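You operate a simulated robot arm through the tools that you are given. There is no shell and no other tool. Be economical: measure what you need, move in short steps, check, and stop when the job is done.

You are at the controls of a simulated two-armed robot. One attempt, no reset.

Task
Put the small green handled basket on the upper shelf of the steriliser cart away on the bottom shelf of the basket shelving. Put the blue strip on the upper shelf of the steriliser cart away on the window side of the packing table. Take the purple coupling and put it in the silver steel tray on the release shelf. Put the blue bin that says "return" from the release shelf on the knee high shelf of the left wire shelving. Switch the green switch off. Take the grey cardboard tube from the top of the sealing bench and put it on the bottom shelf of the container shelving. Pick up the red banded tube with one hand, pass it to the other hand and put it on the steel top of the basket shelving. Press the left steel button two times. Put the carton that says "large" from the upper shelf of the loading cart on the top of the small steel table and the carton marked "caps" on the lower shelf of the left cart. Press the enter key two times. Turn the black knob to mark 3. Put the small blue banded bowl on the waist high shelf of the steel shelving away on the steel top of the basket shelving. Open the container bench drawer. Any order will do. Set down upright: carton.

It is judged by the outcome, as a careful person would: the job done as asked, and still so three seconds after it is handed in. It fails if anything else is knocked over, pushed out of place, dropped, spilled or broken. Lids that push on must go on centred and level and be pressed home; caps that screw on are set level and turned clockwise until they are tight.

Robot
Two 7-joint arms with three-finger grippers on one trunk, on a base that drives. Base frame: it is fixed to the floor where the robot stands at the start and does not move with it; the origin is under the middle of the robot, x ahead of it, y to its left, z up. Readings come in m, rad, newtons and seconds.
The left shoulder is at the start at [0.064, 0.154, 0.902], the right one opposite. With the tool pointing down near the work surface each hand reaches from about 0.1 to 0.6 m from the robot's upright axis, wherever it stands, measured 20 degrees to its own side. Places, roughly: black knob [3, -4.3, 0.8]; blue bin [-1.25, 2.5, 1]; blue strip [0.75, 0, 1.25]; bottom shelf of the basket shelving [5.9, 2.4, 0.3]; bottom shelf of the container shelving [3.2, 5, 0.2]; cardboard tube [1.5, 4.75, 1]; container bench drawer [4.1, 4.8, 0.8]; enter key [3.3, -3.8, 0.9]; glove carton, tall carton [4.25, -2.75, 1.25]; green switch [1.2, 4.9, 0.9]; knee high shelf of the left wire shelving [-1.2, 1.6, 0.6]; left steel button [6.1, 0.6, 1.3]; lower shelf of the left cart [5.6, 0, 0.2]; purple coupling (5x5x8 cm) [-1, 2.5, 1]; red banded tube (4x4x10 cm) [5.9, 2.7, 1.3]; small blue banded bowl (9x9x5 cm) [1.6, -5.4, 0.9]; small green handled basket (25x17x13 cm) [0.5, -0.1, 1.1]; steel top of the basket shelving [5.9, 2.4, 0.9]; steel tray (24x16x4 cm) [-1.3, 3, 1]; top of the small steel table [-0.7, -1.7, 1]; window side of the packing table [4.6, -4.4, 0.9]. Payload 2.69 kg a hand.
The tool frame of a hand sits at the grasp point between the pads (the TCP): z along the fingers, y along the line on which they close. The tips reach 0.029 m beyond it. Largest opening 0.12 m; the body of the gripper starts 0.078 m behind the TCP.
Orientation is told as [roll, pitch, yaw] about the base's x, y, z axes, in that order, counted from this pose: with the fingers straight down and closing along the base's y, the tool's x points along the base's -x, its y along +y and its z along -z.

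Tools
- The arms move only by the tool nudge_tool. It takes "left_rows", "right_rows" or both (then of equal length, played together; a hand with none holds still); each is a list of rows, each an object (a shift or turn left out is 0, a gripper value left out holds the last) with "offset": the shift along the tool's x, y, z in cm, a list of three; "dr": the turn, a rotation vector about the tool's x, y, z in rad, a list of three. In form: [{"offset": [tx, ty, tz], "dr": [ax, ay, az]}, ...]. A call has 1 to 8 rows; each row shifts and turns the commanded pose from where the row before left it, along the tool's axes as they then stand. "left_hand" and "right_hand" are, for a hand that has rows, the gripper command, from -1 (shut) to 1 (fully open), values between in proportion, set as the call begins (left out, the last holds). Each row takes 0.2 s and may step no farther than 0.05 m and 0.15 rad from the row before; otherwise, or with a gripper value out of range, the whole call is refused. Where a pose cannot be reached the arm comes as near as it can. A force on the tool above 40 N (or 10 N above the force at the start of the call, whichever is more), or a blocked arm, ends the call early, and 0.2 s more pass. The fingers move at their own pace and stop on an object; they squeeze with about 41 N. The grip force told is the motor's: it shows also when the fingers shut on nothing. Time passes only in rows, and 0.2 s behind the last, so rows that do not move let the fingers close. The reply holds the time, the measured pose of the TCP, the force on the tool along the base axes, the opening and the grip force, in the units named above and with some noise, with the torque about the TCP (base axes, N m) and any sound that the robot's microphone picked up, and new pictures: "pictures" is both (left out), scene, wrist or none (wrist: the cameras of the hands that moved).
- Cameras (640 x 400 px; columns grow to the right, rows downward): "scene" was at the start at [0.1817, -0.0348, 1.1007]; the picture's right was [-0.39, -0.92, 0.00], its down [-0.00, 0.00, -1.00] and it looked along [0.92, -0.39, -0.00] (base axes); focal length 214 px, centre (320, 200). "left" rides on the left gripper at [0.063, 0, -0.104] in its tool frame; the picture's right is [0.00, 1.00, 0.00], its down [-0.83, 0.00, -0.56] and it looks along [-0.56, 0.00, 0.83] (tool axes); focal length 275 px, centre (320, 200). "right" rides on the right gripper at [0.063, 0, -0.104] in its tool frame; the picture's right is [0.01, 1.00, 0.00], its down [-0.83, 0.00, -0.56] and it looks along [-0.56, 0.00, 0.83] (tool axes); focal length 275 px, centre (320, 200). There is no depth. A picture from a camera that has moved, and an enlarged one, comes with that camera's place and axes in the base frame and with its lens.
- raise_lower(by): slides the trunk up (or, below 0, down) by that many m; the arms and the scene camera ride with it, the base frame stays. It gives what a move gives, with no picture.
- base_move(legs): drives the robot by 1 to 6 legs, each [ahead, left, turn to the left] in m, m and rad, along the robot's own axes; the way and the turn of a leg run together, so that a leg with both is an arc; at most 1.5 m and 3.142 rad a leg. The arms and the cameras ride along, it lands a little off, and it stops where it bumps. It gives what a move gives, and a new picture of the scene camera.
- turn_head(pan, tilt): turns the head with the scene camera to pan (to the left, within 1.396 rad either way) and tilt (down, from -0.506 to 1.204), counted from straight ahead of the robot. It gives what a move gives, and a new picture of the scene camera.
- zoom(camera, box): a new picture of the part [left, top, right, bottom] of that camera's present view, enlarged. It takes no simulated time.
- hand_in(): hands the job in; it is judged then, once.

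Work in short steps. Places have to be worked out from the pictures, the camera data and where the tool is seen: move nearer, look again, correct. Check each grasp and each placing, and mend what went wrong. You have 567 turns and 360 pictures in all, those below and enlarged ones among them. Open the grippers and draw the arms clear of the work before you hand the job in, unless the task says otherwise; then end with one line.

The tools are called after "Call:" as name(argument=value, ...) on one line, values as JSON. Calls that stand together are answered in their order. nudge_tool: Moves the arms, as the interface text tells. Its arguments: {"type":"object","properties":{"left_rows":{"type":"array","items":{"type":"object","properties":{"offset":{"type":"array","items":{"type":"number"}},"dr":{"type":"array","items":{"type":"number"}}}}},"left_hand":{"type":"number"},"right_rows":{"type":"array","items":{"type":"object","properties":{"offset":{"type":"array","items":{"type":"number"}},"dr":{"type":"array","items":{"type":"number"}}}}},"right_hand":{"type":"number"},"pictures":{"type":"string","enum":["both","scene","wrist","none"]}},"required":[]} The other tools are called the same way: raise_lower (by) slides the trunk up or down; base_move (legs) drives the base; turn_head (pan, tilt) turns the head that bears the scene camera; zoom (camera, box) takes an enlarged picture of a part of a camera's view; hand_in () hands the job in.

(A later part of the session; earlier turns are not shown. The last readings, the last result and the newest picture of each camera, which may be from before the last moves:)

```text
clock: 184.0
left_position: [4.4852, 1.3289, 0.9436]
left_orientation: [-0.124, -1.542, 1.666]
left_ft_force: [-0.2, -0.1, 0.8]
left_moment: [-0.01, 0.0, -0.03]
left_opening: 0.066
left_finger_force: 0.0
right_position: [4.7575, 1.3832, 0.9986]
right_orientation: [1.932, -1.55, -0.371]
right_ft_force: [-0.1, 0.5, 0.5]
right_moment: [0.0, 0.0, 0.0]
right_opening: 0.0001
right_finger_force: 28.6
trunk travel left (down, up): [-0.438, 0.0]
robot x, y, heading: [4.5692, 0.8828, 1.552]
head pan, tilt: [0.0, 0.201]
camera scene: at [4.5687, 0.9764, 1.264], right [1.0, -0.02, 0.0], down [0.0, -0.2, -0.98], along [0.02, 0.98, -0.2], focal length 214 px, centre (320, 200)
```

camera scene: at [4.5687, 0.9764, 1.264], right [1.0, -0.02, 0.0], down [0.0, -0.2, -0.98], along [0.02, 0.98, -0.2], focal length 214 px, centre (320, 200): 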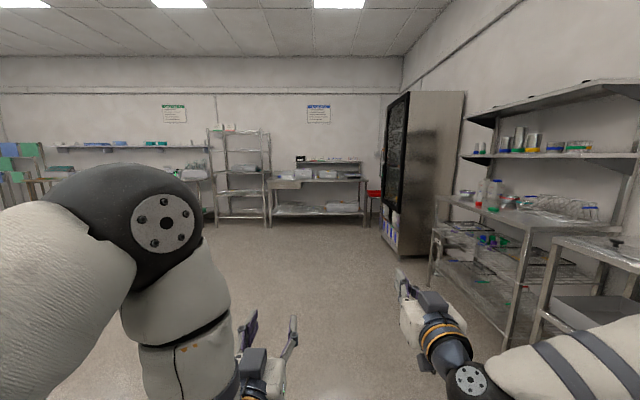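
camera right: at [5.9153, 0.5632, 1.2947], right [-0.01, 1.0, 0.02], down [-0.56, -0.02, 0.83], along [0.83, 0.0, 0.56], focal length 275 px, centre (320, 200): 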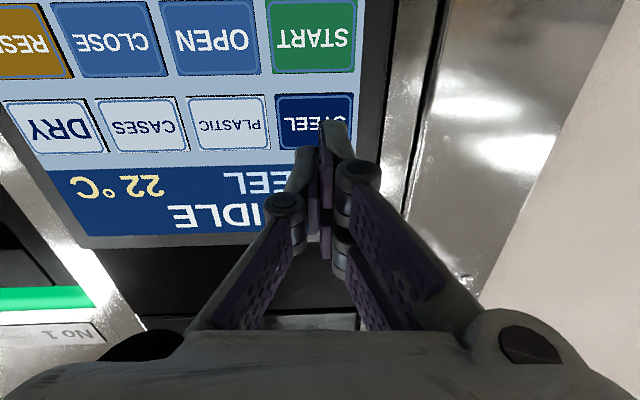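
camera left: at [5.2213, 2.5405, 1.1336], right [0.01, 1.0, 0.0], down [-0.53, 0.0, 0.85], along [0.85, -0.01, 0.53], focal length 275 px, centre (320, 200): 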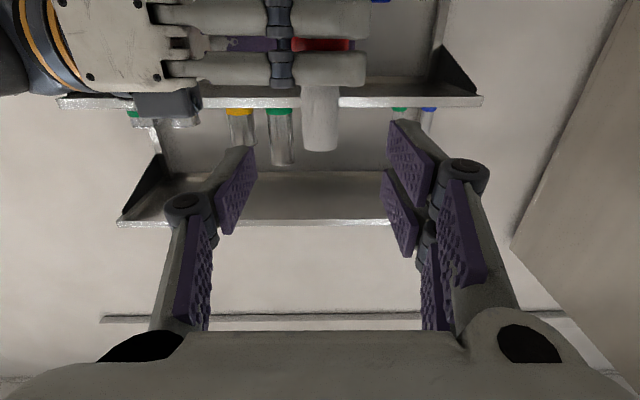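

The container bench is at the left-centre of the far wall. I drive closer.

Call:
base_move(legs=[[1.4, 0.2, 0.02], [1.1, 0.15, 0]])

Call:
zoom(camera="scene", box=[200, 120, 440, 270])

```text
clock: 196.3
left_position: [4.1487, 3.8323, 0.9429]
left_orientation: [-0.122, -1.541, 1.68]
left_ft_force: [-0.6, -0.1, -0.8]
left_moment: [0.01, -0.01, -0.02]
left_opening: 0.0659
left_finger_force: 0.1
right_position: [4.4206, 3.8916, 0.9988]
right_orientation: [1.916, -1.549, -0.342]
right_ft_force: [-0.9, 1.2, -0.5]
right_moment: [0.01, 0.03, 0.0]
right_opening: 0.0001
right_finger_force: 28.0
trunk travel left (down, up): [-0.438, 0.0]
robot x, y, heading: [4.2386, 3.3845, 1.564]
head pan, tilt: [0.0, 0.201]
camera scene: at [4.2382, 3.4807, 1.2639], right [1.0, -0.01, 0.0], down [0.0, -0.2, -0.98], along [0.01, 0.98, -0.2], focal length 214 px, centre (320, 200)
```

scene: 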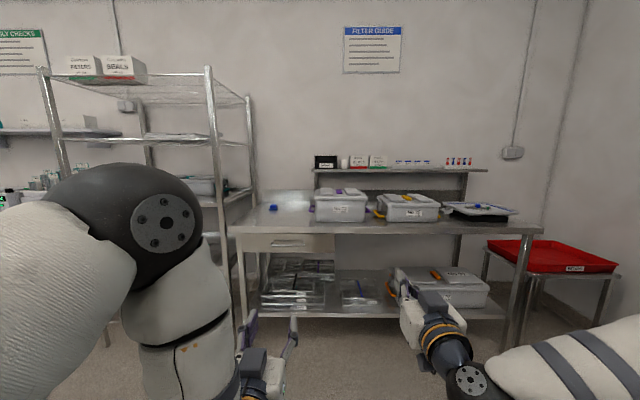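

```text
2.67 times, centred on (320, 195) of scene
camera zoom: at [4.2382, 3.4807, 1.2639], right [1.0, -0.01, 0.0], down [0.0, -0.2, -0.98], along [0.01, 0.98, -0.2], focal length 572 px, centre (320, 213)
```

zoom: 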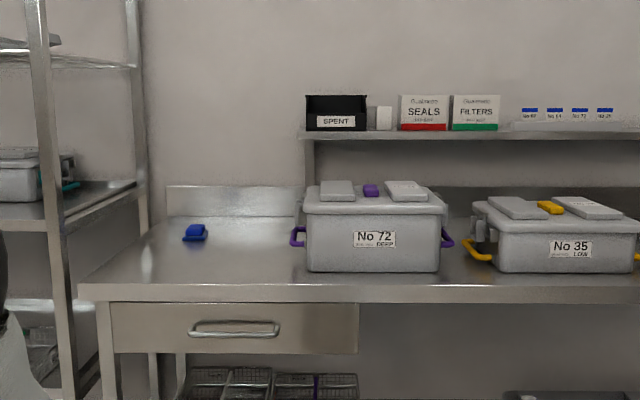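

Drawer handle: horizontal bow at about [4.09, 4.48, 0.84]. I roll the left hand 90° so it closes vertically, opening 7 cm.

Call:
nudge_tool(left_rows=[{"dr": [0, 0, 0.15]}, {"dr": [0, 0, 0.15]}, {"dr": [0, 0, 0.15]}, {"dr": [0, 0, 0.15]}, {"dr": [0, 0, 0.15]}, {"dr": [0, 0, 0.15]}, {"dr": [0, 0, 0.15]}, {"dr": [0, 0, 0.15]}], left_hand=0.1, pictures="none")

Call:
nudge_tool(left_rows=[{"dr": [0, 0, 0.15]}, {"dr": [0, 0, 0.15]}, {"dr": [0, 0, 0.07]}], pictures="both")

```text
clock: 198.2
left_position: [4.1468, 3.8337, 0.9442]
left_orientation: [1.542, -0.381, 0.008]
left_ft_force: [0.7, -0.5, 0.3]
left_moment: [-0.03, 0.0, 0.03]
left_opening: 0.0661
left_finger_force: 0.1
right_position: [4.4202, 3.8901, 0.9986]
right_orientation: [1.925, -1.55, -0.351]
right_ft_force: [0.1, -0.1, -0.5]
right_moment: [-0.01, 0.0, 0.03]
right_opening: 0.0001
right_finger_force: 28.6
trunk travel left (down, up): [-0.438, 0.0]
robot x, y, heading: [4.2363, 3.3843, 1.563]
head pan, tilt: [0.0, 0.201]
```

```text
clock: 198.9
left_position: [4.1459, 3.834, 0.9429]
left_orientation: [1.541, -0.011, -0.002]
left_ft_force: [0.5, -0.1, 0.2]
left_moment: [-0.02, 0.01, 0.01]
left_opening: 0.0659
left_finger_force: 0.1
right_position: [4.4201, 3.89, 0.9997]
right_orientation: [1.925, -1.55, -0.349]
right_ft_force: [-0.4, 0.0, 0.6]
right_moment: [0.01, 0.0, 0.01]
right_opening: 0.0
right_finger_force: 28.8
trunk travel left (down, up): [-0.438, 0.0]
robot x, y, heading: [4.2379, 3.3809, 1.564]
head pan, tilt: [0.0, 0.201]
camera scene: at [4.2382, 3.4805, 1.2639], right [1.0, -0.01, 0.0], down [0.0, -0.2, -0.98], along [0.01, 0.98, -0.2], focal length 214 px, centre (320, 200)
camera left: at [4.0828, 3.7298, 0.9459], right [-0.01, 0.03, 1.0], down [0.83, -0.56, 0.02], along [0.56, 0.83, -0.02], focal length 275 px, centre (320, 200)
```

scene: 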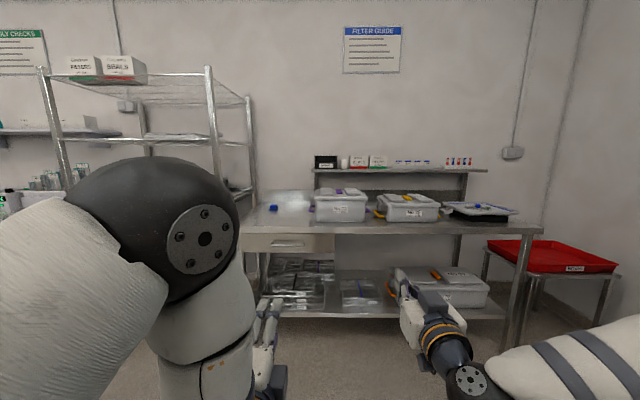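
left: 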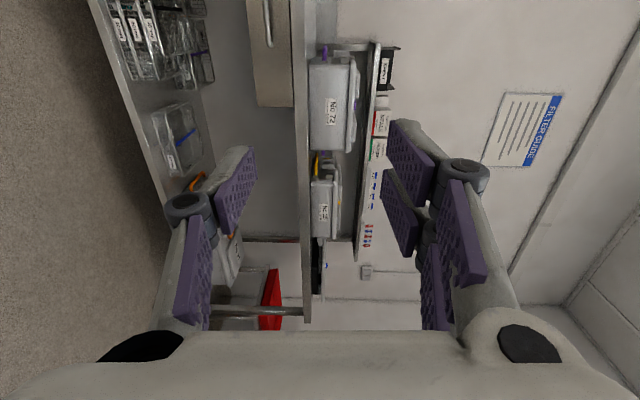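

Handle seen at top-left of the wrist view (z between 0.80 and 0.85). I lower to 0.83, go closer and re-measure.

Call:
nudge_tool(left_rows=[{"offset": [0, -4, 0]}, {"offset": [0, -4, 0]}, {"offset": [0, -3, 0]}], pictures="none")

Call:
base_move(legs=[[0.4, 0.05, 0.0]])

Call:
zoom(camera="left", box=[0, 0, 640, 400])

```text
clock: 199.8
left_position: [4.1499, 3.8297, 0.8304]
left_orientation: [1.543, -0.003, -0.015]
left_ft_force: [0.7, -0.2, 0.0]
left_moment: [-0.01, -0.02, -0.01]
left_opening: 0.0658
left_finger_force: 0.1
right_position: [4.4195, 3.8901, 0.9981]
right_orientation: [1.908, -1.55, -0.332]
right_ft_force: [0.3, -0.4, 0.3]
right_moment: [0.0, 0.02, 0.0]
right_opening: 0.0001
right_finger_force: 28.3
trunk travel left (down, up): [-0.438, 0.0]
robot x, y, heading: [4.2374, 3.3864, 1.569]
head pan, tilt: [0.0, 0.201]
```

```text
clock: 202.2
left_position: [4.1014, 4.2233, 0.8317]
left_orientation: [1.543, -0.007, -0.012]
left_ft_force: [0.4, 0.8, -0.6]
left_moment: [0.01, -0.03, -0.01]
left_opening: 0.0661
left_finger_force: 0.1
right_position: [4.3712, 4.2858, 0.9985]
right_orientation: [1.903, -1.55, -0.325]
right_ft_force: [-0.5, 0.3, 0.7]
right_moment: [0.01, 0.0, -0.02]
right_opening: 0.0
right_finger_force: 28.5
trunk travel left (down, up): [-0.438, 0.0]
robot x, y, heading: [4.1887, 3.7767, 1.566]
head pan, tilt: [0.0, 0.201]
camera scene: at [4.1899, 3.8749, 1.2639], right [1.0, 0.0, 0.0], down [0.0, -0.2, -0.98], along [0.0, 0.98, -0.2], focal length 214 px, centre (320, 200)
```

scene: 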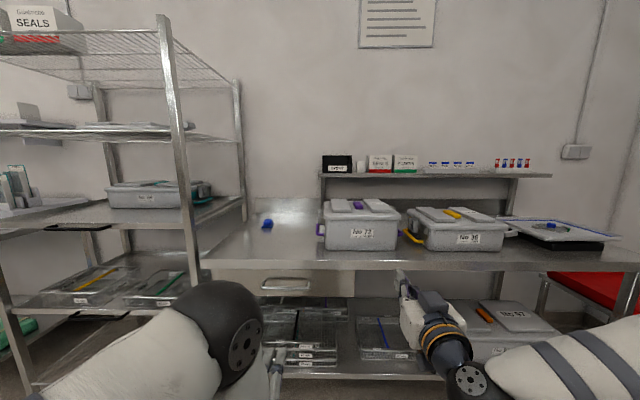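

```text
1.00 times, centred on (320, 200) of left (not enlarged: the box is as wide or as high as the picture)
camera zoom: at [4.0373, 4.1202, 0.8345], right [0.0, 0.03, 1.0], down [0.83, -0.56, 0.02], along [0.56, 0.83, -0.02], focal length 275 px, centre (320, 200)
```

zoom: 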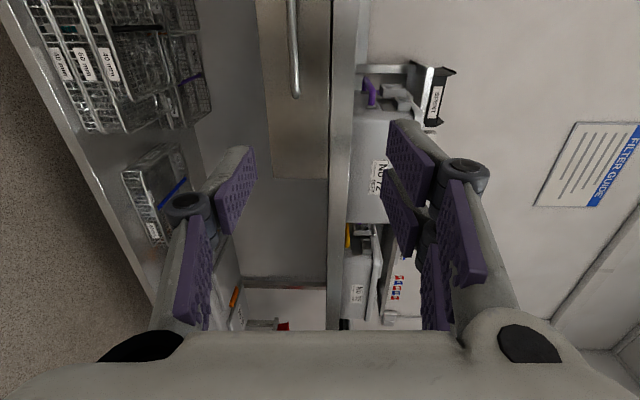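

Triangulated: handle centre ≈[4.06, 4.63, 0.776], table front y≈4.65. I align and advance.

Call:
nudge_tool(left_rows=[{"offset": [2, -2.8, 0]}, {"offset": [2, -2.7, 0]}, {}], pictures="none")

Call:
base_move(legs=[[0.27, 0.0, 0.0]])

Call:
zoom(camera="left", box=[0, 0, 640, 400])

```text
clock: 203.0
left_position: [4.0604, 4.2212, 0.7765]
left_orientation: [1.542, -0.005, -0.011]
left_ft_force: [0.2, -0.1, 0.1]
left_moment: [0.0, 0.01, 0.02]
left_opening: 0.0661
left_finger_force: 0.0
right_position: [4.3717, 4.2848, 0.9988]
right_orientation: [1.936, -1.551, -0.36]
right_ft_force: [0.3, 0.1, 0.4]
right_moment: [0.0, 0.01, 0.03]
right_opening: 0.0
right_finger_force: 28.2
trunk travel left (down, up): [-0.438, 0.0]
robot x, y, heading: [4.1887, 3.7779, 1.568]
head pan, tilt: [0.0, 0.201]
```

```text
clock: 204.9
left_position: [4.063, 4.4897, 0.7761]
left_orientation: [1.541, -0.006, -0.009]
left_ft_force: [-0.3, 1.1, 0.4]
left_moment: [0.02, -0.01, 0.0]
left_opening: 0.0658
left_finger_force: 0.1
right_position: [4.3715, 4.5532, 0.999]
right_orientation: [1.893, -1.549, -0.315]
right_ft_force: [0.1, 0.1, -0.3]
right_moment: [0.02, 0.01, -0.01]
right_opening: 0.0
right_finger_force: 29.0
trunk travel left (down, up): [-0.438, 0.0]
robot x, y, heading: [4.1934, 4.0454, 1.569]
head pan, tilt: [0.0, 0.201]
camera scene: at [4.1908, 4.1428, 1.2639], right [1.0, 0.0, 0.0], down [0.0, -0.2, -0.98], along [0.0, 0.98, -0.2], focal length 214 px, centre (320, 200)
```

scene: 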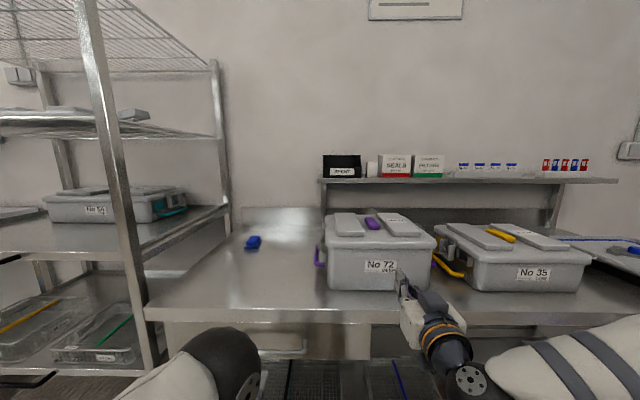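

```text
1.00 times, centred on (320, 200) of left (not enlarged: the box is as wide or as high as the picture)
camera zoom: at [3.9988, 4.3859, 0.779], right [0.0, 0.03, 1.0], down [0.83, -0.56, 0.02], along [0.56, 0.83, -0.02], focal length 275 px, centre (320, 200)
```

zoom: 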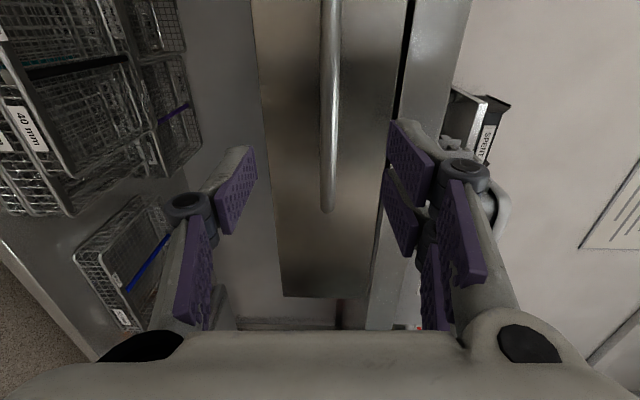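

Handle y≈4.605, z≈0.782. I advance 10 cm with slight lift, then check.

Call:
nudge_tool(left_rows=[{"offset": [0, 0.5, 3.5]}, {"offset": [0, 0, 3.5]}, {"offset": [0, 0, 3]}], pictures="wrist")

```text
clock: 205.7
left_position: [4.0653, 4.5893, 0.7776]
left_orientation: [1.542, -0.004, -0.009]
left_ft_force: [0.3, -0.4, -0.5]
left_moment: [-0.02, -0.02, -0.02]
left_opening: 0.0659
left_finger_force: 0.0
right_position: [4.3724, 4.554, 0.9983]
right_orientation: [1.911, -1.55, -0.332]
right_ft_force: [-0.5, 0.5, 0.6]
right_moment: [0.02, 0.01, 0.01]
right_opening: 0.0
right_finger_force: 28.8
trunk travel left (down, up): [-0.438, 0.0]
robot x, y, heading: [4.1915, 4.0454, 1.566]
head pan, tilt: [0.0, 0.201]
camera left: at [4.0006, 4.4864, 0.7813], right [0.0, 0.03, 1.0], down [0.83, -0.56, 0.02], along [0.56, 0.83, -0.02], focal length 275 px, centre (320, 200)
```

left: 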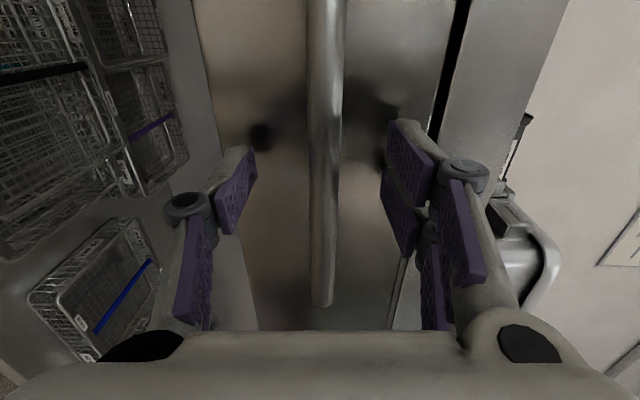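

Bar lies 1 cm beyond the TCP between the fingers. Close.

Call:
nudge_tool(left_rows=[{}, {}, {}], left_hand=-1, pictures="none")

Call:
nudge_tool(left_rows=[{"offset": [0, 0, -1]}, {"offset": [0, 0, -1]}, {"offset": [0, 0, -1]}], pictures="none")

```text
clock: 206.5
left_position: [4.0644, 4.5897, 0.7806]
left_orientation: [1.548, -0.002, -0.008]
left_ft_force: [-1.4, 0.9, 6.6]
left_moment: [0.05, 0.5, -0.15]
left_opening: 0.0127
left_finger_force: 39.4
right_position: [4.3721, 4.5516, 0.9993]
right_orientation: [1.97, -1.548, -0.393]
right_ft_force: [0.7, -0.1, 0.1]
right_moment: [-0.03, 0.0, 0.02]
right_opening: 0.0
right_finger_force: 28.8
trunk travel left (down, up): [-0.438, 0.0]
robot x, y, heading: [4.1922, 4.0428, 1.566]
head pan, tilt: [0.0, 0.201]
```

```text
clock: 207.3
left_position: [4.0627, 4.5577, 0.7798]
left_orientation: [1.544, -0.006, -0.009]
left_ft_force: [-0.8, -1.5, 10.0]
left_moment: [0.08, 0.48, -0.31]
left_opening: 0.0126
left_finger_force: 39.9
right_position: [4.3734, 4.5516, 0.9991]
right_orientation: [1.957, -1.548, -0.381]
right_ft_force: [0.9, -0.5, 0.4]
right_moment: [-0.01, -0.01, 0.02]
right_opening: 0.0001
right_finger_force: 28.3
trunk travel left (down, up): [-0.438, 0.0]
robot x, y, heading: [4.1904, 4.0463, 1.566]
head pan, tilt: [0.0, 0.201]
```

Gripped (1.3 cm) and moving. I pull with the base.

Call:
base_move(legs=[[-0.22, 0, 0]])

```text
clock: 209.0
left_position: [4.0598, 4.3406, 0.7805]
left_orientation: [1.542, -0.006, -0.003]
left_ft_force: [-20.4, 2.1, 10.3]
left_moment: [0.08, 0.58, 0.23]
left_opening: 0.0127
left_finger_force: 39.7
right_position: [4.3696, 4.3316, 0.9989]
right_orientation: [1.991, -1.549, -0.417]
right_ft_force: [-0.7, -0.2, 0.5]
right_moment: [-0.01, -0.01, -0.04]
right_opening: 0.0002
right_finger_force: 28.5
trunk travel left (down, up): [-0.438, 0.0]
robot x, y, heading: [4.1888, 3.8255, 1.569]
head pan, tilt: [0.0, 0.201]
camera scene: at [4.1882, 3.9222, 1.264], right [1.0, 0.0, 0.0], down [0.0, -0.2, -0.98], along [0.0, 0.98, -0.2], focal length 214 px, centre (320, 200)
```

scene: 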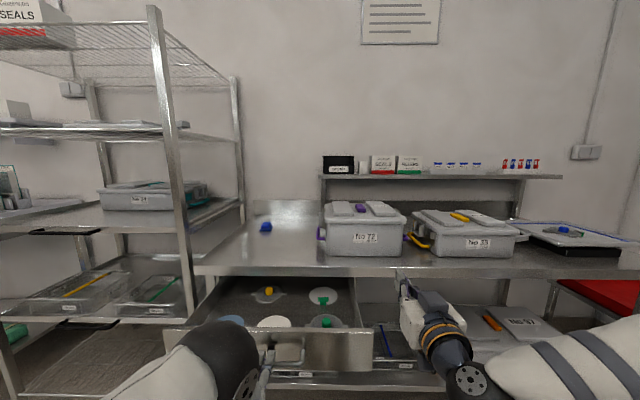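

Drawer is out 25 cm; I pull a bit more to feel for its stop.

Call:
nudge_tool(left_rows=[{"offset": [0, 0, -2]}, {"offset": [0, 0, -2]}, {"offset": [0, 0, -2]}, {"offset": [0, 0, -2]}, {"offset": [0, 0, -2]}], pictures="none")

```text
clock: 210.2
left_position: [4.0585, 4.2402, 0.7805]
left_orientation: [1.539, -0.003, -0.003]
left_ft_force: [-14.8, -1.9, -6.0]
left_moment: [-0.11, 0.52, 0.61]
left_opening: 0.0127
left_finger_force: 39.8
right_position: [4.369, 4.3346, 0.9975]
right_orientation: [1.9, -1.551, -0.321]
right_ft_force: [0.1, 0.7, -0.3]
right_moment: [-0.01, 0.03, -0.03]
right_opening: 0.0
right_finger_force: 28.5
trunk travel left (down, up): [-0.438, 0.0]
robot x, y, heading: [4.1919, 3.8282, 1.572]
head pan, tilt: [0.0, 0.201]
```

Call:
base_move(legs=[[-0.06, 0, 0]])

```text
clock: 211.3
left_position: [4.0608, 4.1851, 0.7818]
left_orientation: [1.537, -0.001, -0.003]
left_ft_force: [-1.3, -1.6, -0.8]
left_moment: [-0.01, 0.23, -0.45]
left_opening: 0.0129
left_finger_force: 39.6
right_position: [4.3704, 4.2763, 0.9989]
right_orientation: [1.965, -1.549, -0.388]
right_ft_force: [-0.9, -0.5, 0.2]
right_moment: [0.04, 0.01, 0.01]
right_opening: 0.0
right_finger_force: 28.6
trunk travel left (down, up): [-0.438, 0.0]
robot x, y, heading: [4.1884, 3.7703, 1.573]
head pan, tilt: [0.0, 0.201]
stopped in leg 1: the force on the tool passed its limit at 71 N (the readings are from after the stop); the commanded pose is now the measured one
camera scene: at [4.1896, 3.8667, 1.264], right [1.0, 0.0, 0.0], down [0.0, -0.2, -0.98], along [0.0, 0.98, -0.2], focal length 214 px, centre (320, 200)
```

scene: 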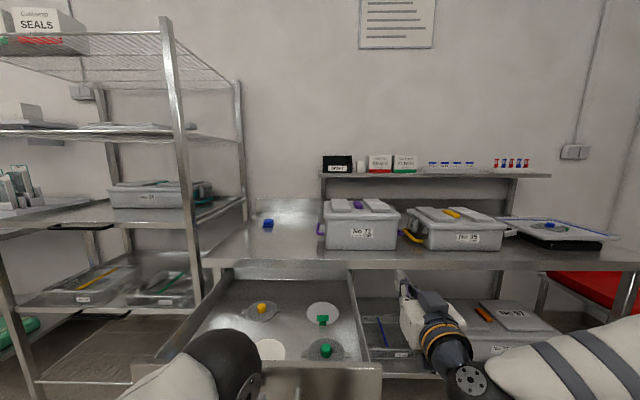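

Fully open (stop felt). I open the left hand and back off.

Call:
nudge_tool(left_rows=[{}, {}, {"offset": [0, 0, -3]}, {"offset": [0, 0, -4]}], left_hand=0.1, pictures="none")

Call:
base_move(legs=[[-0.3, 0, 0]])

```text
clock: 212.3
left_position: [4.0598, 4.1587, 0.7815]
left_orientation: [1.537, -0.005, -0.002]
left_ft_force: [0.2, -0.5, -0.2]
left_moment: [0.03, 0.01, 0.02]
left_opening: 0.0658
left_finger_force: 0.1
left hand out of reach, approached as far as the arm can: row 4
right_position: [4.3708, 4.2769, 0.9997]
right_orientation: [1.93, -1.548, -0.35]
right_ft_force: [-0.9, -0.8, -0.7]
right_moment: [0.0, 0.01, 0.02]
right_opening: 0.0
right_finger_force: 28.8
trunk travel left (down, up): [-0.438, 0.0]
robot x, y, heading: [4.192, 3.773, 1.568]
head pan, tilt: [0.0, 0.201]
```

```text
clock: 214.3
left_position: [4.0587, 3.8618, 0.7826]
left_orientation: [1.536, -0.003, -0.003]
left_ft_force: [0.4, 0.2, 0.5]
left_moment: [0.01, -0.02, -0.01]
left_opening: 0.0664
left_finger_force: 0.1
right_position: [4.3699, 3.9804, 0.999]
right_orientation: [1.954, -1.549, -0.376]
right_ft_force: [-0.3, 0.1, 0.3]
right_moment: [0.0, -0.01, 0.0]
right_opening: 0.0001
right_finger_force: 28.3
trunk travel left (down, up): [-0.438, 0.0]
robot x, y, heading: [4.1884, 3.4747, 1.567]
head pan, tilt: [0.0, 0.201]
camera scene: at [4.189, 3.5696, 1.264], right [1.0, 0.0, 0.0], down [0.0, -0.2, -0.98], along [0.0, 0.98, -0.2], focal length 214 px, centre (320, 200)
```

scene: 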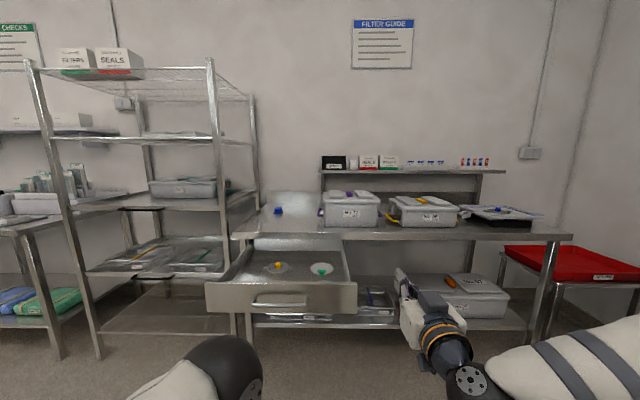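

Drawer fully open. I strafe left (−x) toward the sealing bench.

Call:
base_move(legs=[[0, 1.35, 0], [0, 1.3, 0]])

Call:
zoom(camera="scene", box=[140, 100, 500, 325])

```text
clock: 234.6
left_position: [1.4213, 3.8895, 0.7818]
left_orientation: [1.536, -0.003, -0.008]
left_ft_force: [0.0, -0.2, 0.3]
left_moment: [-0.03, 0.01, 0.0]
left_opening: 0.0659
left_finger_force: 0.0
right_position: [1.7304, 4.0049, 0.9991]
right_orientation: [1.933, -1.55, -0.357]
right_ft_force: [-1.2, 0.3, 0.3]
right_moment: [-0.01, 0.01, 0.02]
right_opening: 0.0001
right_finger_force: 28.7
trunk travel left (down, up): [-0.438, 0.0]
robot x, y, heading: [1.5527, 3.499, 1.56]
head pan, tilt: [0.0, 0.201]
camera scene: at [1.5492, 3.5972, 1.2639], right [1.0, -0.01, 0.0], down [0.0, -0.2, -0.98], along [0.01, 0.98, -0.2], focal length 214 px, centre (320, 200)
```

scene: 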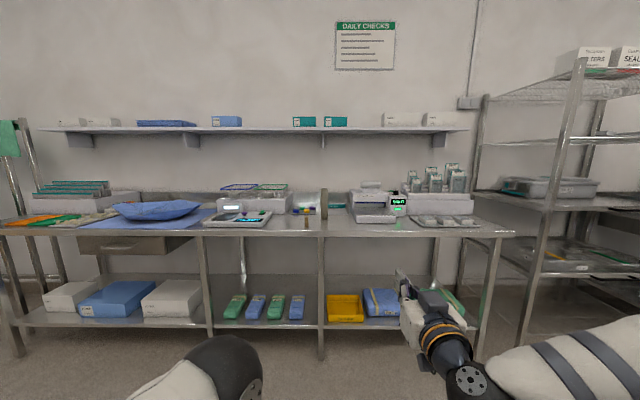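

```text
1.78 times, centred on (320, 212) of scene
camera zoom: at [1.5492, 3.5972, 1.2639], right [1.0, -0.01, 0.0], down [0.0, -0.2, -0.98], along [0.01, 0.98, -0.2], focal length 381 px, centre (320, 178)
```

zoom: 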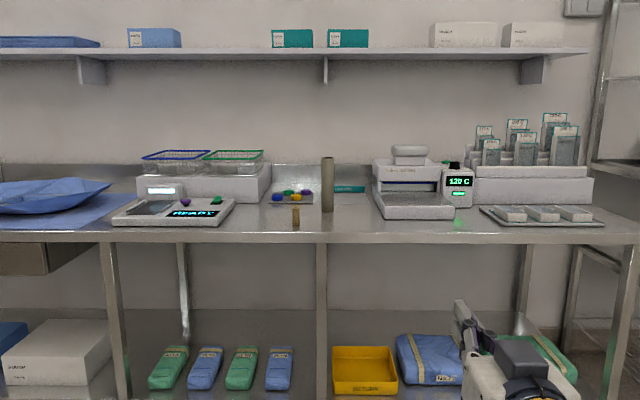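

Call:
zoom(camera="scene", box=[200, 165, 350, 250])

Call:
zoom(camera="scene", box=[330, 160, 500, 250])

```text
4.27 times, centred on (275, 208) of scene
camera zoom: at [1.5492, 3.5972, 1.2639], right [1.0, -0.01, 0.0], down [0.0, -0.2, -0.98], along [0.01, 0.98, -0.2], focal length 915 px, centre (512, 168)
```

zoom: 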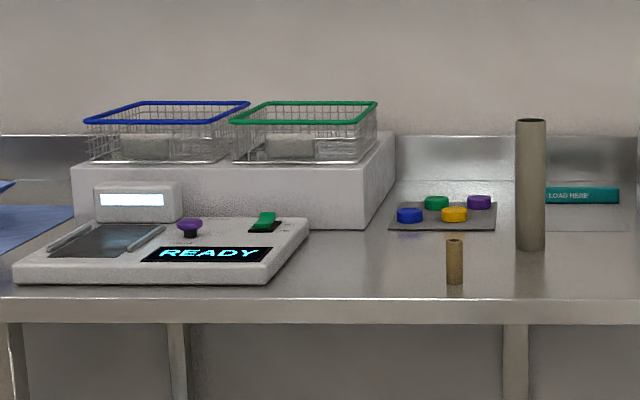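

```text
3.76 times, centred on (415, 205) of scene
camera zoom: at [1.5492, 3.5972, 1.2639], right [1.0, -0.01, 0.0], down [0.0, -0.2, -0.98], along [0.01, 0.98, -0.2], focal length 807 px, centre (-38, 181)
```

zoom: 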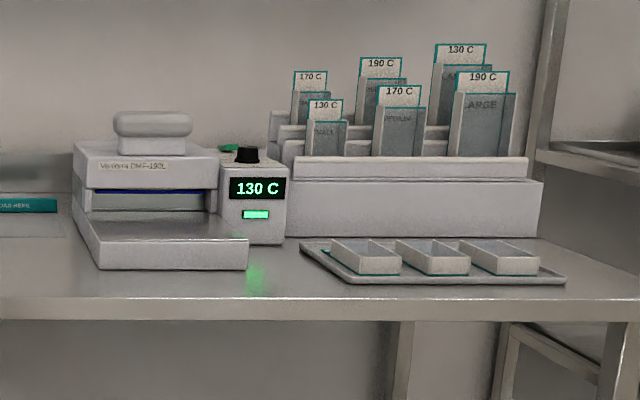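

The green rocker is on the "READY" device at ≈[1.23, 4.78, 0.95]; the grey tube stands at ≈[1.58, 4.8], ~18 cm tall. First the switch with the left hand: I turn it to point down and close it.

Call:
nudge_tool(left_rows=[{"dr": [0.15, 0, 0], "offset": [0, 4, 0]}, {"dr": [0.15, 0, 0], "offset": [0, 4, 0]}, {"dr": [0.15, 0, 0], "offset": [0, 4, 0]}, {"dr": [0.15, 0, 0], "offset": [0, 4, 0]}, {"dr": [0.15, 0, 0]}, {"dr": [0.15, 0, 0]}, {"dr": [0.15, 0, 0]}, {"dr": [0.15, 0, 0]}], left_hand=-1, pictures="none")

Call:
nudge_tool(left_rows=[{"dr": [0.15, 0, 0]}, {"dr": [0.15, 0, 0]}, {"dr": [0.05, 0, 0]}, {"offset": [0, 0, -5]}, {"offset": [0, 0, -5]}, {"offset": [0, 0, -5]}], pictures="none")

Call:
base_move(legs=[[0.45, 0.2, 0.0]])

```text
clock: 236.4
left_position: [1.4196, 3.9315, 0.9332]
left_orientation: [0.337, -0.004, -0.009]
left_ft_force: [0.1, -0.1, 0.3]
left_moment: [-0.04, -0.02, -0.02]
left_opening: 0.0004
left_finger_force: 28.6
right_position: [1.7321, 4.0064, 0.9974]
right_orientation: [1.901, -1.548, -0.329]
right_ft_force: [-0.5, 0.4, -0.2]
right_moment: [0.0, 0.0, 0.01]
right_opening: 0.0001
right_finger_force: 28.7
trunk travel left (down, up): [-0.438, 0.0]
robot x, y, heading: [1.552, 3.5044, 1.557]
head pan, tilt: [0.0, 0.201]
```

```text
clock: 237.8
left_position: [1.4202, 3.9311, 1.084]
left_orientation: [-0.012, -0.004, -0.009]
left_ft_force: [0.5, 0.4, -0.1]
left_moment: [0.01, 0.03, 0.01]
left_opening: 0.0002
left_finger_force: 28.4
right_position: [1.7329, 4.0051, 0.9994]
right_orientation: [1.963, -1.547, -0.389]
right_ft_force: [-0.9, 0.1, -0.2]
right_moment: [0.01, 0.0, 0.0]
right_opening: 0.0
right_finger_force: 28.4
trunk travel left (down, up): [-0.438, 0.0]
robot x, y, heading: [1.5516, 3.504, 1.562]
head pan, tilt: [0.0, 0.201]
```

```text
clock: 240.7
left_position: [1.2242, 4.3783, 1.0841]
left_orientation: [-0.013, -0.004, -0.01]
left_ft_force: [-0.2, -0.1, -0.2]
left_moment: [-0.01, -0.01, -0.01]
left_opening: 0.0
left_finger_force: 28.4
right_position: [1.535, 4.4526, 0.9997]
right_orientation: [1.92, -1.549, -0.349]
right_ft_force: [0.1, 0.5, 0.8]
right_moment: [-0.02, -0.01, -0.01]
right_opening: 0.0001
right_finger_force: 28.6
trunk travel left (down, up): [-0.438, 0.0]
robot x, y, heading: [1.3533, 3.9474, 1.562]
head pan, tilt: [0.0, 0.201]
camera scene: at [1.3524, 4.0439, 1.2639], right [1.0, -0.01, 0.0], down [0.0, -0.2, -0.98], along [0.01, 0.98, -0.2], focal length 214 px, centre (320, 200)
```

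scene: 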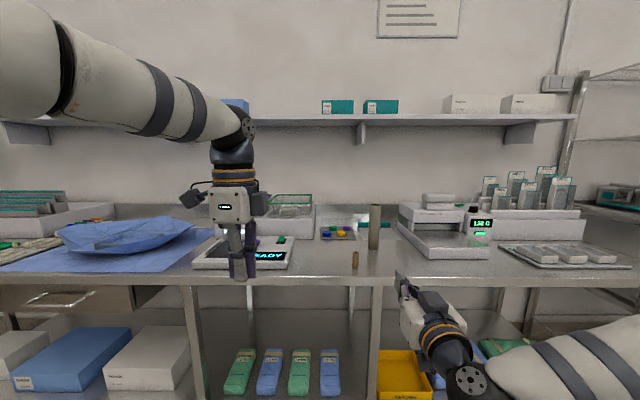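

Call:
zoom(camera="scene", box=[230, 190, 400, 285])

Call:
zoom(camera="left", box=[0, 0, 640, 400])

```text
3.76 times, centred on (315, 238) of scene
camera zoom: at [1.3524, 4.0439, 1.2639], right [1.0, -0.01, 0.0], down [0.0, -0.2, -0.98], along [0.01, 0.98, -0.2], focal length 807 px, centre (339, 59)
```

zoom: 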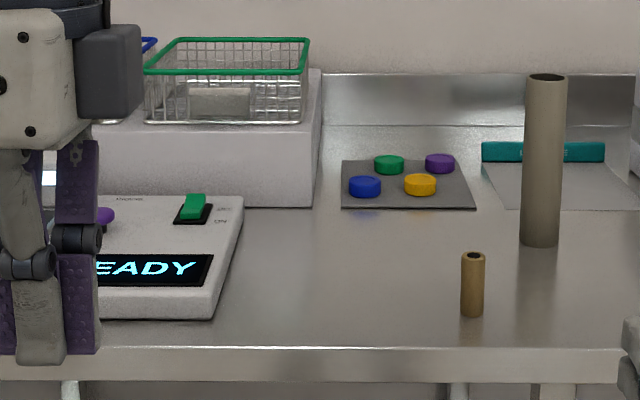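

```text
1.00 times, centred on (320, 200) of left (not enlarged: the box is as wide or as high as the picture)
camera zoom: at [1.1604, 4.3813, 1.1875], right [0.01, 1.0, -0.01], down [0.83, -0.01, 0.56], along [0.56, -0.02, -0.83], focal length 275 px, centre (320, 200)
```

zoom: 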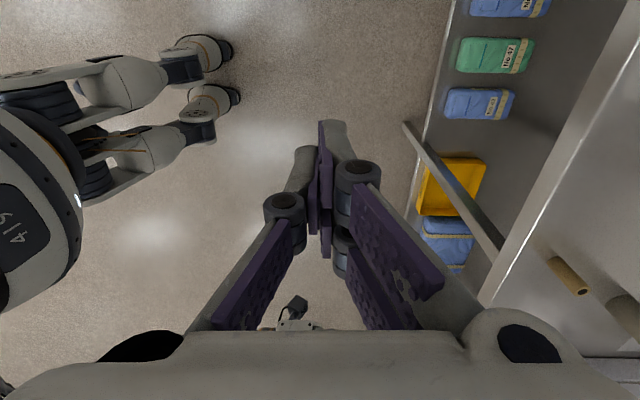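

Labels show OFF at the far end, ON at the near (pressed). So I press the far end: target ≈[1.20, 4.908, 0.925]. I tilt the hand forward 0.6 rad and drive in 0.3 m.

Call:
nudge_tool(left_rows=[{"dr": [-0.15, 0, 0]}, {"dr": [-0.15, 0, 0]}, {"dr": [-0.15, 0, 0]}, {"dr": [-0.15, 0, 0]}], pictures="none")

Call:
base_move(legs=[[0.3, 0.02, 0.0]])

Call:
zoom(camera="left", box=[0, 0, 640, 400])

```text
clock: 241.7
left_position: [1.2247, 4.3776, 1.0834]
left_orientation: [0.588, -0.004, -0.012]
left_ft_force: [0.6, -0.6, -0.6]
left_moment: [-0.04, -0.01, 0.03]
left_opening: 0.0001
left_finger_force: 28.7
right_position: [1.5369, 4.4508, 0.9978]
right_orientation: [1.939, -1.55, -0.368]
right_ft_force: [-0.2, 0.1, 0.5]
right_moment: [0.03, -0.03, 0.01]
right_opening: 0.0
right_finger_force: 27.9
trunk travel left (down, up): [-0.438, 0.0]
robot x, y, heading: [1.3537, 3.9484, 1.563]
head pan, tilt: [0.0, 0.201]
```

```text
clock: 243.7
left_position: [1.2055, 4.6778, 1.0835]
left_orientation: [0.585, -0.004, -0.011]
left_ft_force: [-0.9, 0.9, 0.1]
left_moment: [-0.03, 0.01, -0.02]
left_opening: 0.0
left_finger_force: 29.1
right_position: [1.5187, 4.7506, 0.9983]
right_orientation: [1.911, -1.55, -0.341]
right_ft_force: [0.1, -0.6, -0.4]
right_moment: [0.0, 0.0, -0.01]
right_opening: 0.0
right_finger_force: 28.2
trunk travel left (down, up): [-0.438, 0.0]
robot x, y, heading: [1.332, 4.2443, 1.563]
head pan, tilt: [0.0, 0.201]
camera scene: at [1.3353, 4.342, 1.2639], right [1.0, -0.01, 0.0], down [0.0, -0.2, -0.98], along [0.01, 0.98, -0.2], focal length 214 px, centre (320, 200)
```

scene: 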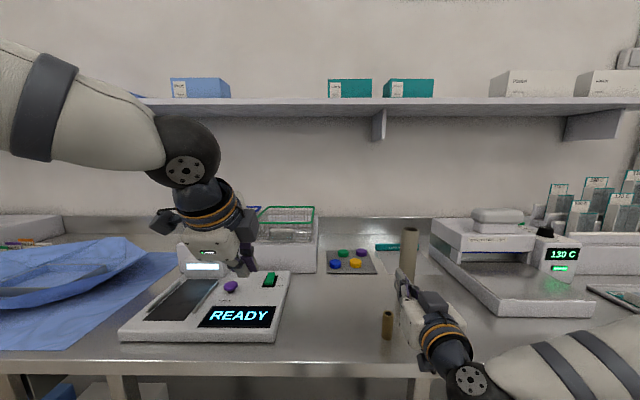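

```text
1.00 times, centred on (320, 200) of left (not enlarged: the box is as wide or as high as the picture)
camera zoom: at [1.1425, 4.6203, 1.1702], right [0.01, 0.83, 0.55], down [0.83, -0.32, 0.46], along [0.56, 0.45, -0.69], focal length 275 px, centre (320, 200)
```

zoom: 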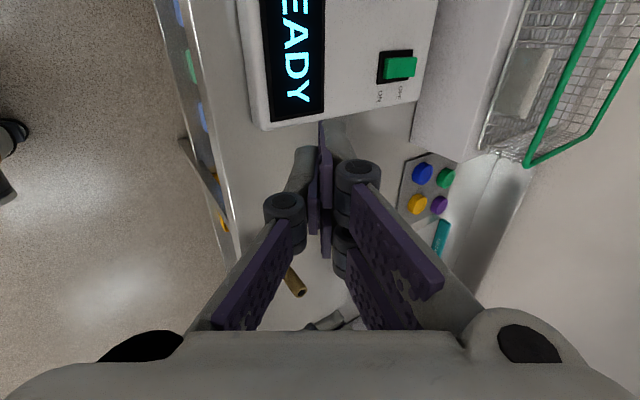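

Wrist view agrees (far end y≈4.915). I move the left hand over the far end of the rocker at z≈1.0, and lift the right hand a bit for safety.

Call:
nudge_tool(left_rows=[{"offset": [0.6, 3.68, 2.44]}, {"offset": [0, 3.68, 2.44]}, {"offset": [0, 3.68, 2.44]}, {"offset": [0, 3.68, 2.44]}, {"offset": [0, 3.68, 2.44]}, {"offset": [0, -2.3, 3.45]}, {"offset": [0, -2.3, 3.45]}], right_rows=[{"offset": [-4, 0, 0]}, {"offset": [-4, 0, 0]}, {}, {}, {}, {}, {}], pictures="wrist")

```text
clock: 245.3
left_position: [1.203, 4.8929, 0.9986]
left_orientation: [0.584, -0.003, -0.011]
left_ft_force: [-0.3, -0.5, -0.1]
left_moment: [0.0, 0.02, -0.03]
left_opening: 0.0003
left_finger_force: 28.6
left hand out of reach, approached as far as the arm can: row 5
right_position: [1.5218, 4.7506, 1.0775]
right_orientation: [1.866, -1.551, -0.296]
right_ft_force: [0.9, 0.8, -0.2]
right_moment: [0.0, -0.02, -0.02]
right_opening: 0.0
right_finger_force: 28.6
trunk travel left (down, up): [-0.438, 0.0]
robot x, y, heading: [1.3359, 4.2448, 1.559]
head pan, tilt: [0.0, 0.201]
camera right: at [1.5192, 4.6474, 1.0141], right [-1.0, 0.0, 0.02], down [0.01, -0.56, 0.83], along [0.01, 0.83, 0.56], focal length 275 px, centre (320, 200)
camera left: at [1.1392, 4.8367, 1.0843], right [0.01, 0.83, 0.55], down [0.83, -0.32, 0.46], along [0.56, 0.45, -0.69], focal length 275 px, centre (320, 200)
```

right: 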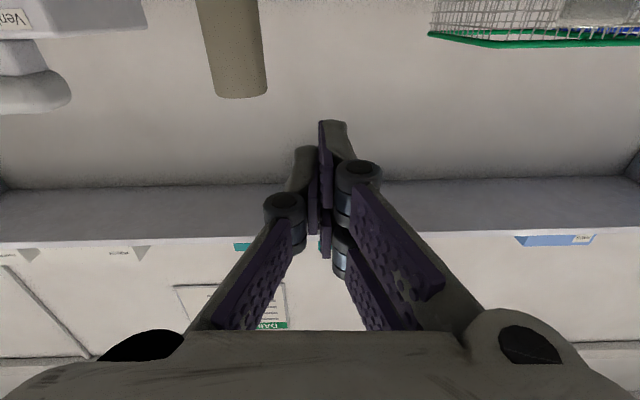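
left: 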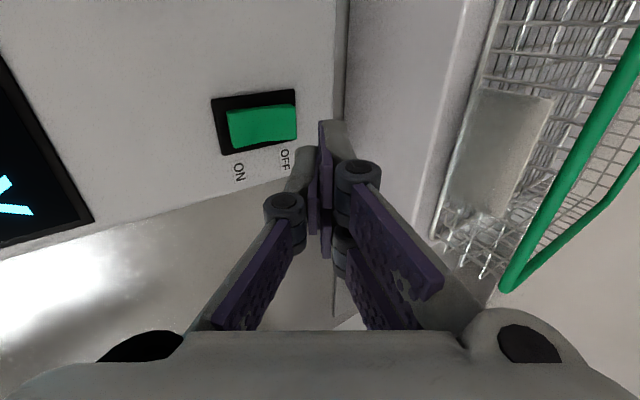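

Tip is right over the far (OFF) end. I press straight down, slowly.

Call:
nudge_tool(left_rows=[{"offset": [0.6, -0.55, 0.83]}, {"offset": [0, -0.55, 0.83]}, {"offset": [0, -0.55, 0.83]}, {"offset": [0, -0.55, 0.83]}], pictures="none")

Call:
nudge_tool(left_rows=[{"offset": [0, -0.22, 0.33]}, {"offset": [0, -0.22, 0.33]}, {"offset": [0, -0.22, 0.33]}], pictures="wrist")

```text
clock: 246.3
left_position: [1.1964, 4.892, 0.9578]
left_orientation: [0.588, -0.004, -0.008]
left_ft_force: [-0.4, 0.5, 0.5]
left_moment: [0.03, 0.01, 0.0]
left_opening: 0.0
left_finger_force: 28.9
right_position: [1.5216, 4.749, 1.0795]
right_orientation: [1.917, -1.551, -0.347]
right_ft_force: [0.7, -0.2, -0.4]
right_moment: [-0.01, 0.02, -0.02]
right_opening: 0.0
right_finger_force: 29.0
trunk travel left (down, up): [-0.438, 0.0]
robot x, y, heading: [1.3322, 4.2448, 1.56]
head pan, tilt: [0.0, 0.201]
```

```text
clock: 247.1
left_position: [1.195, 4.893, 0.9472]
left_orientation: [0.586, -0.003, -0.011]
left_ft_force: [0.7, 0.3, 0.8]
left_moment: [-0.03, 0.04, -0.01]
left_opening: 0.0001
left_finger_force: 28.2
right_position: [1.5208, 4.7497, 1.0786]
right_orientation: [1.923, -1.55, -0.351]
right_ft_force: [-0.8, 0.4, 0.5]
right_moment: [0.01, 0.0, 0.0]
right_opening: 0.0
right_finger_force: 28.3
trunk travel left (down, up): [-0.438, 0.0]
robot x, y, heading: [1.3373, 4.2485, 1.56]
head pan, tilt: [0.0, 0.201]
camera left: at [1.1331, 4.8359, 1.0341], right [0.01, 0.83, 0.55], down [0.83, -0.32, 0.46], along [0.56, 0.45, -0.69], focal length 275 px, centre (320, 200)
```

left: 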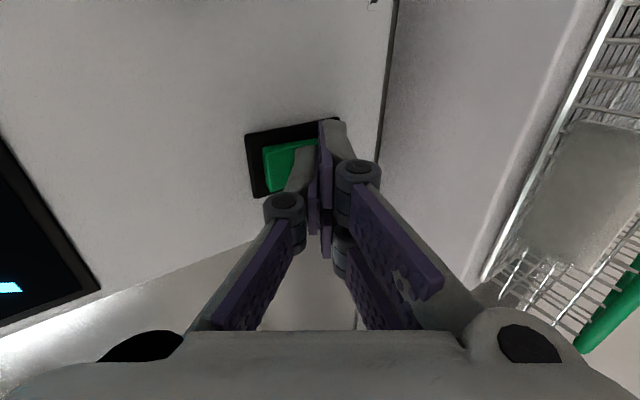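

Slightly too far; I shift 4 mm nearer and press on.

Call:
nudge_tool(left_rows=[{"offset": [0, -0.33, -0.22]}, {"offset": [0, -0.22, 0.33]}, {"offset": [0, -0.22, 0.33]}], pictures="none")

Call:
nudge_tool(left_rows=[{"offset": [0, -0.22, 0.33]}, {"offset": [0, -0.22, 0.33]}], pictures="none")

```text
clock: 247.9
left_position: [1.1957, 4.8868, 0.9462]
left_orientation: [0.601, -0.003, -0.01]
left_ft_force: [-0.1, -1.1, 23.2]
left_moment: [0.14, 0.0, -0.01]
left_opening: 0.0002
left_finger_force: 28.1
right_position: [1.5218, 4.7458, 1.0822]
right_orientation: [2.146, -1.547, -0.574]
right_ft_force: [0.1, 0.8, 0.1]
right_moment: [0.0, 0.0, 0.02]
right_opening: 0.0002
right_finger_force: 28.3
trunk travel left (down, up): [-0.438, 0.0]
robot x, y, heading: [1.3356, 4.2458, 1.562]
head pan, tilt: [0.0, 0.201]
```

```text
clock: 248.4
left_position: [1.1966, 4.8916, 0.9468]
left_orientation: [0.617, -0.004, -0.01]
left_ft_force: [-0.4, -5.0, 26.5]
left_moment: [0.06, 0.04, -0.02]
left_opening: 0.0
left_finger_force: 28.9
right_position: [1.5218, 4.747, 1.0801]
right_orientation: [1.98, -1.547, -0.407]
right_ft_force: [0.9, -0.4, -0.2]
right_moment: [0.01, 0.0, -0.02]
right_opening: 0.0
right_finger_force: 28.8
trunk travel left (down, up): [-0.438, 0.0]
robot x, y, heading: [1.3344, 4.2448, 1.562]
head pan, tilt: [0.0, 0.201]
stopped in row 2 (left hand): the force on the tool passed its limit at 42 N (the readings are from after the stop); the commanded pose is now the measured one
```

Call:
nudge_tool(left_rows=[{"offset": [0, 1.1, -1.66]}, {"offset": [0, 1.1, -1.66]}, {"offset": [0, 1.1, -1.66]}], pictures="wrist")

```text
clock: 249.2
left_position: [1.1968, 4.89, 0.9998]
left_orientation: [0.597, -0.007, -0.008]
left_ft_force: [0.5, 0.2, -0.3]
left_moment: [-0.01, 0.02, -0.03]
left_opening: 0.0
left_finger_force: 28.7
right_position: [1.5204, 4.7497, 1.0785]
right_orientation: [1.907, -1.549, -0.338]
right_ft_force: [0.4, 0.1, -0.5]
right_moment: [0.03, 0.02, -0.01]
right_opening: 0.0
right_finger_force: 28.1
trunk travel left (down, up): [-0.438, 0.0]
robot x, y, heading: [1.3362, 4.2442, 1.564]
head pan, tilt: [0.0, 0.201]
camera left: at [1.1332, 4.832, 1.0847], right [0.01, 0.83, 0.56], down [0.83, -0.32, 0.46], along [0.56, 0.46, -0.69], focal length 275 px, centre (320, 200)
```

left: 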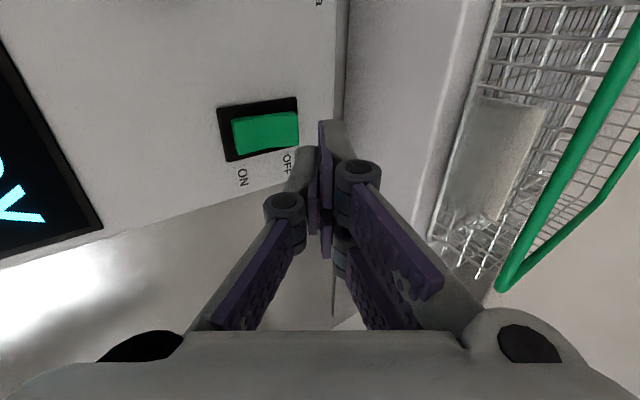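

I had pressed the rocker's middle. I shift the tip 1.4 cm farther toward OFF and press again.

Call:
nudge_tool(left_rows=[{"offset": [0, 1.16, 0.79]}, {"offset": [0, -0.84, 1.24]}, {"offset": [0, -0.84, 1.24]}, {"offset": [0, -0.84, 1.24]}], pictures="wrist")

```text
clock: 250.2
left_position: [1.1971, 4.9052, 0.9556]
left_orientation: [0.6, -0.004, -0.01]
left_ft_force: [-0.2, 0.0, -0.1]
left_moment: [0.03, 0.04, 0.0]
left_opening: 0.0
left_finger_force: 28.6
right_position: [1.5204, 4.7504, 1.0777]
right_orientation: [1.917, -1.55, -0.345]
right_ft_force: [0.3, -0.7, 0.0]
right_moment: [-0.02, 0.0, 0.0]
right_opening: 0.0
right_finger_force: 28.4
trunk travel left (down, up): [-0.438, 0.0]
robot x, y, heading: [1.3381, 4.2461, 1.562]
head pan, tilt: [0.0, 0.201]
camera left: at [1.1331, 4.8462, 1.0402], right [0.01, 0.82, 0.57], down [0.83, -0.33, 0.46], along [0.56, 0.46, -0.68], focal length 275 px, centre (320, 200)
```

left: 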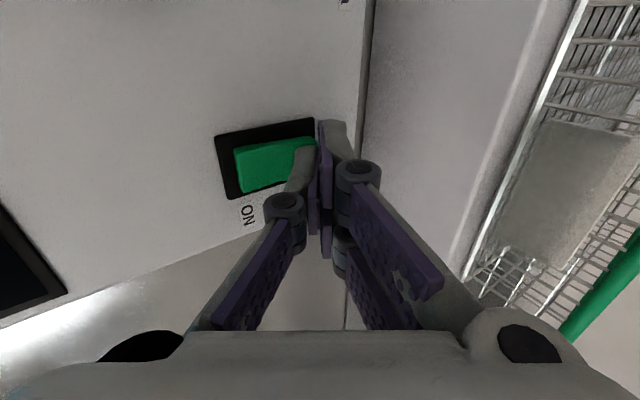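

Call:
nudge_tool(left_rows=[{"offset": [0, -0.22, 0.33]}, {"offset": [0, -0.22, 0.33]}, {"offset": [0, -0.22, 0.33]}], pictures="none")

Call:
nudge_tool(left_rows=[{"offset": [0, -0.22, 0.33]}, {"offset": [0, -0.22, 0.33]}], pictures="none")

```text
clock: 251.1
left_position: [1.1963, 4.9034, 0.9484]
left_orientation: [0.61, -0.006, -0.009]
left_ft_force: [-0.9, -3.0, 10.6]
left_moment: [0.02, 0.03, 0.0]
left_opening: 0.0
left_finger_force: 29.1
right_position: [1.52, 4.7484, 1.0803]
right_orientation: [2.059, -1.548, -0.485]
right_ft_force: [-0.1, -0.4, 0.2]
right_moment: [-0.01, 0.02, 0.01]
right_opening: 0.0002
right_finger_force: 28.6
trunk travel left (down, up): [-0.438, 0.0]
robot x, y, heading: [1.3346, 4.2449, 1.562]
head pan, tilt: [0.0, 0.201]
```

```text
clock: 251.7
left_position: [1.1959, 4.9041, 0.9467]
left_orientation: [0.621, -0.006, -0.007]
left_ft_force: [-1.3, -3.1, 38.4]
left_moment: [0.2, 0.04, 0.02]
left_opening: 0.0
left_finger_force: 28.6
right_position: [1.5228, 4.7453, 1.0833]
right_orientation: [2.226, -1.545, -0.653]
right_ft_force: [0.1, -0.2, 0.6]
right_moment: [-0.01, 0.0, -0.01]
right_opening: 0.0
right_finger_force: 28.4
trunk travel left (down, up): [-0.438, 0.0]
robot x, y, heading: [1.3362, 4.2483, 1.564]
head pan, tilt: [0.0, 0.201]
```

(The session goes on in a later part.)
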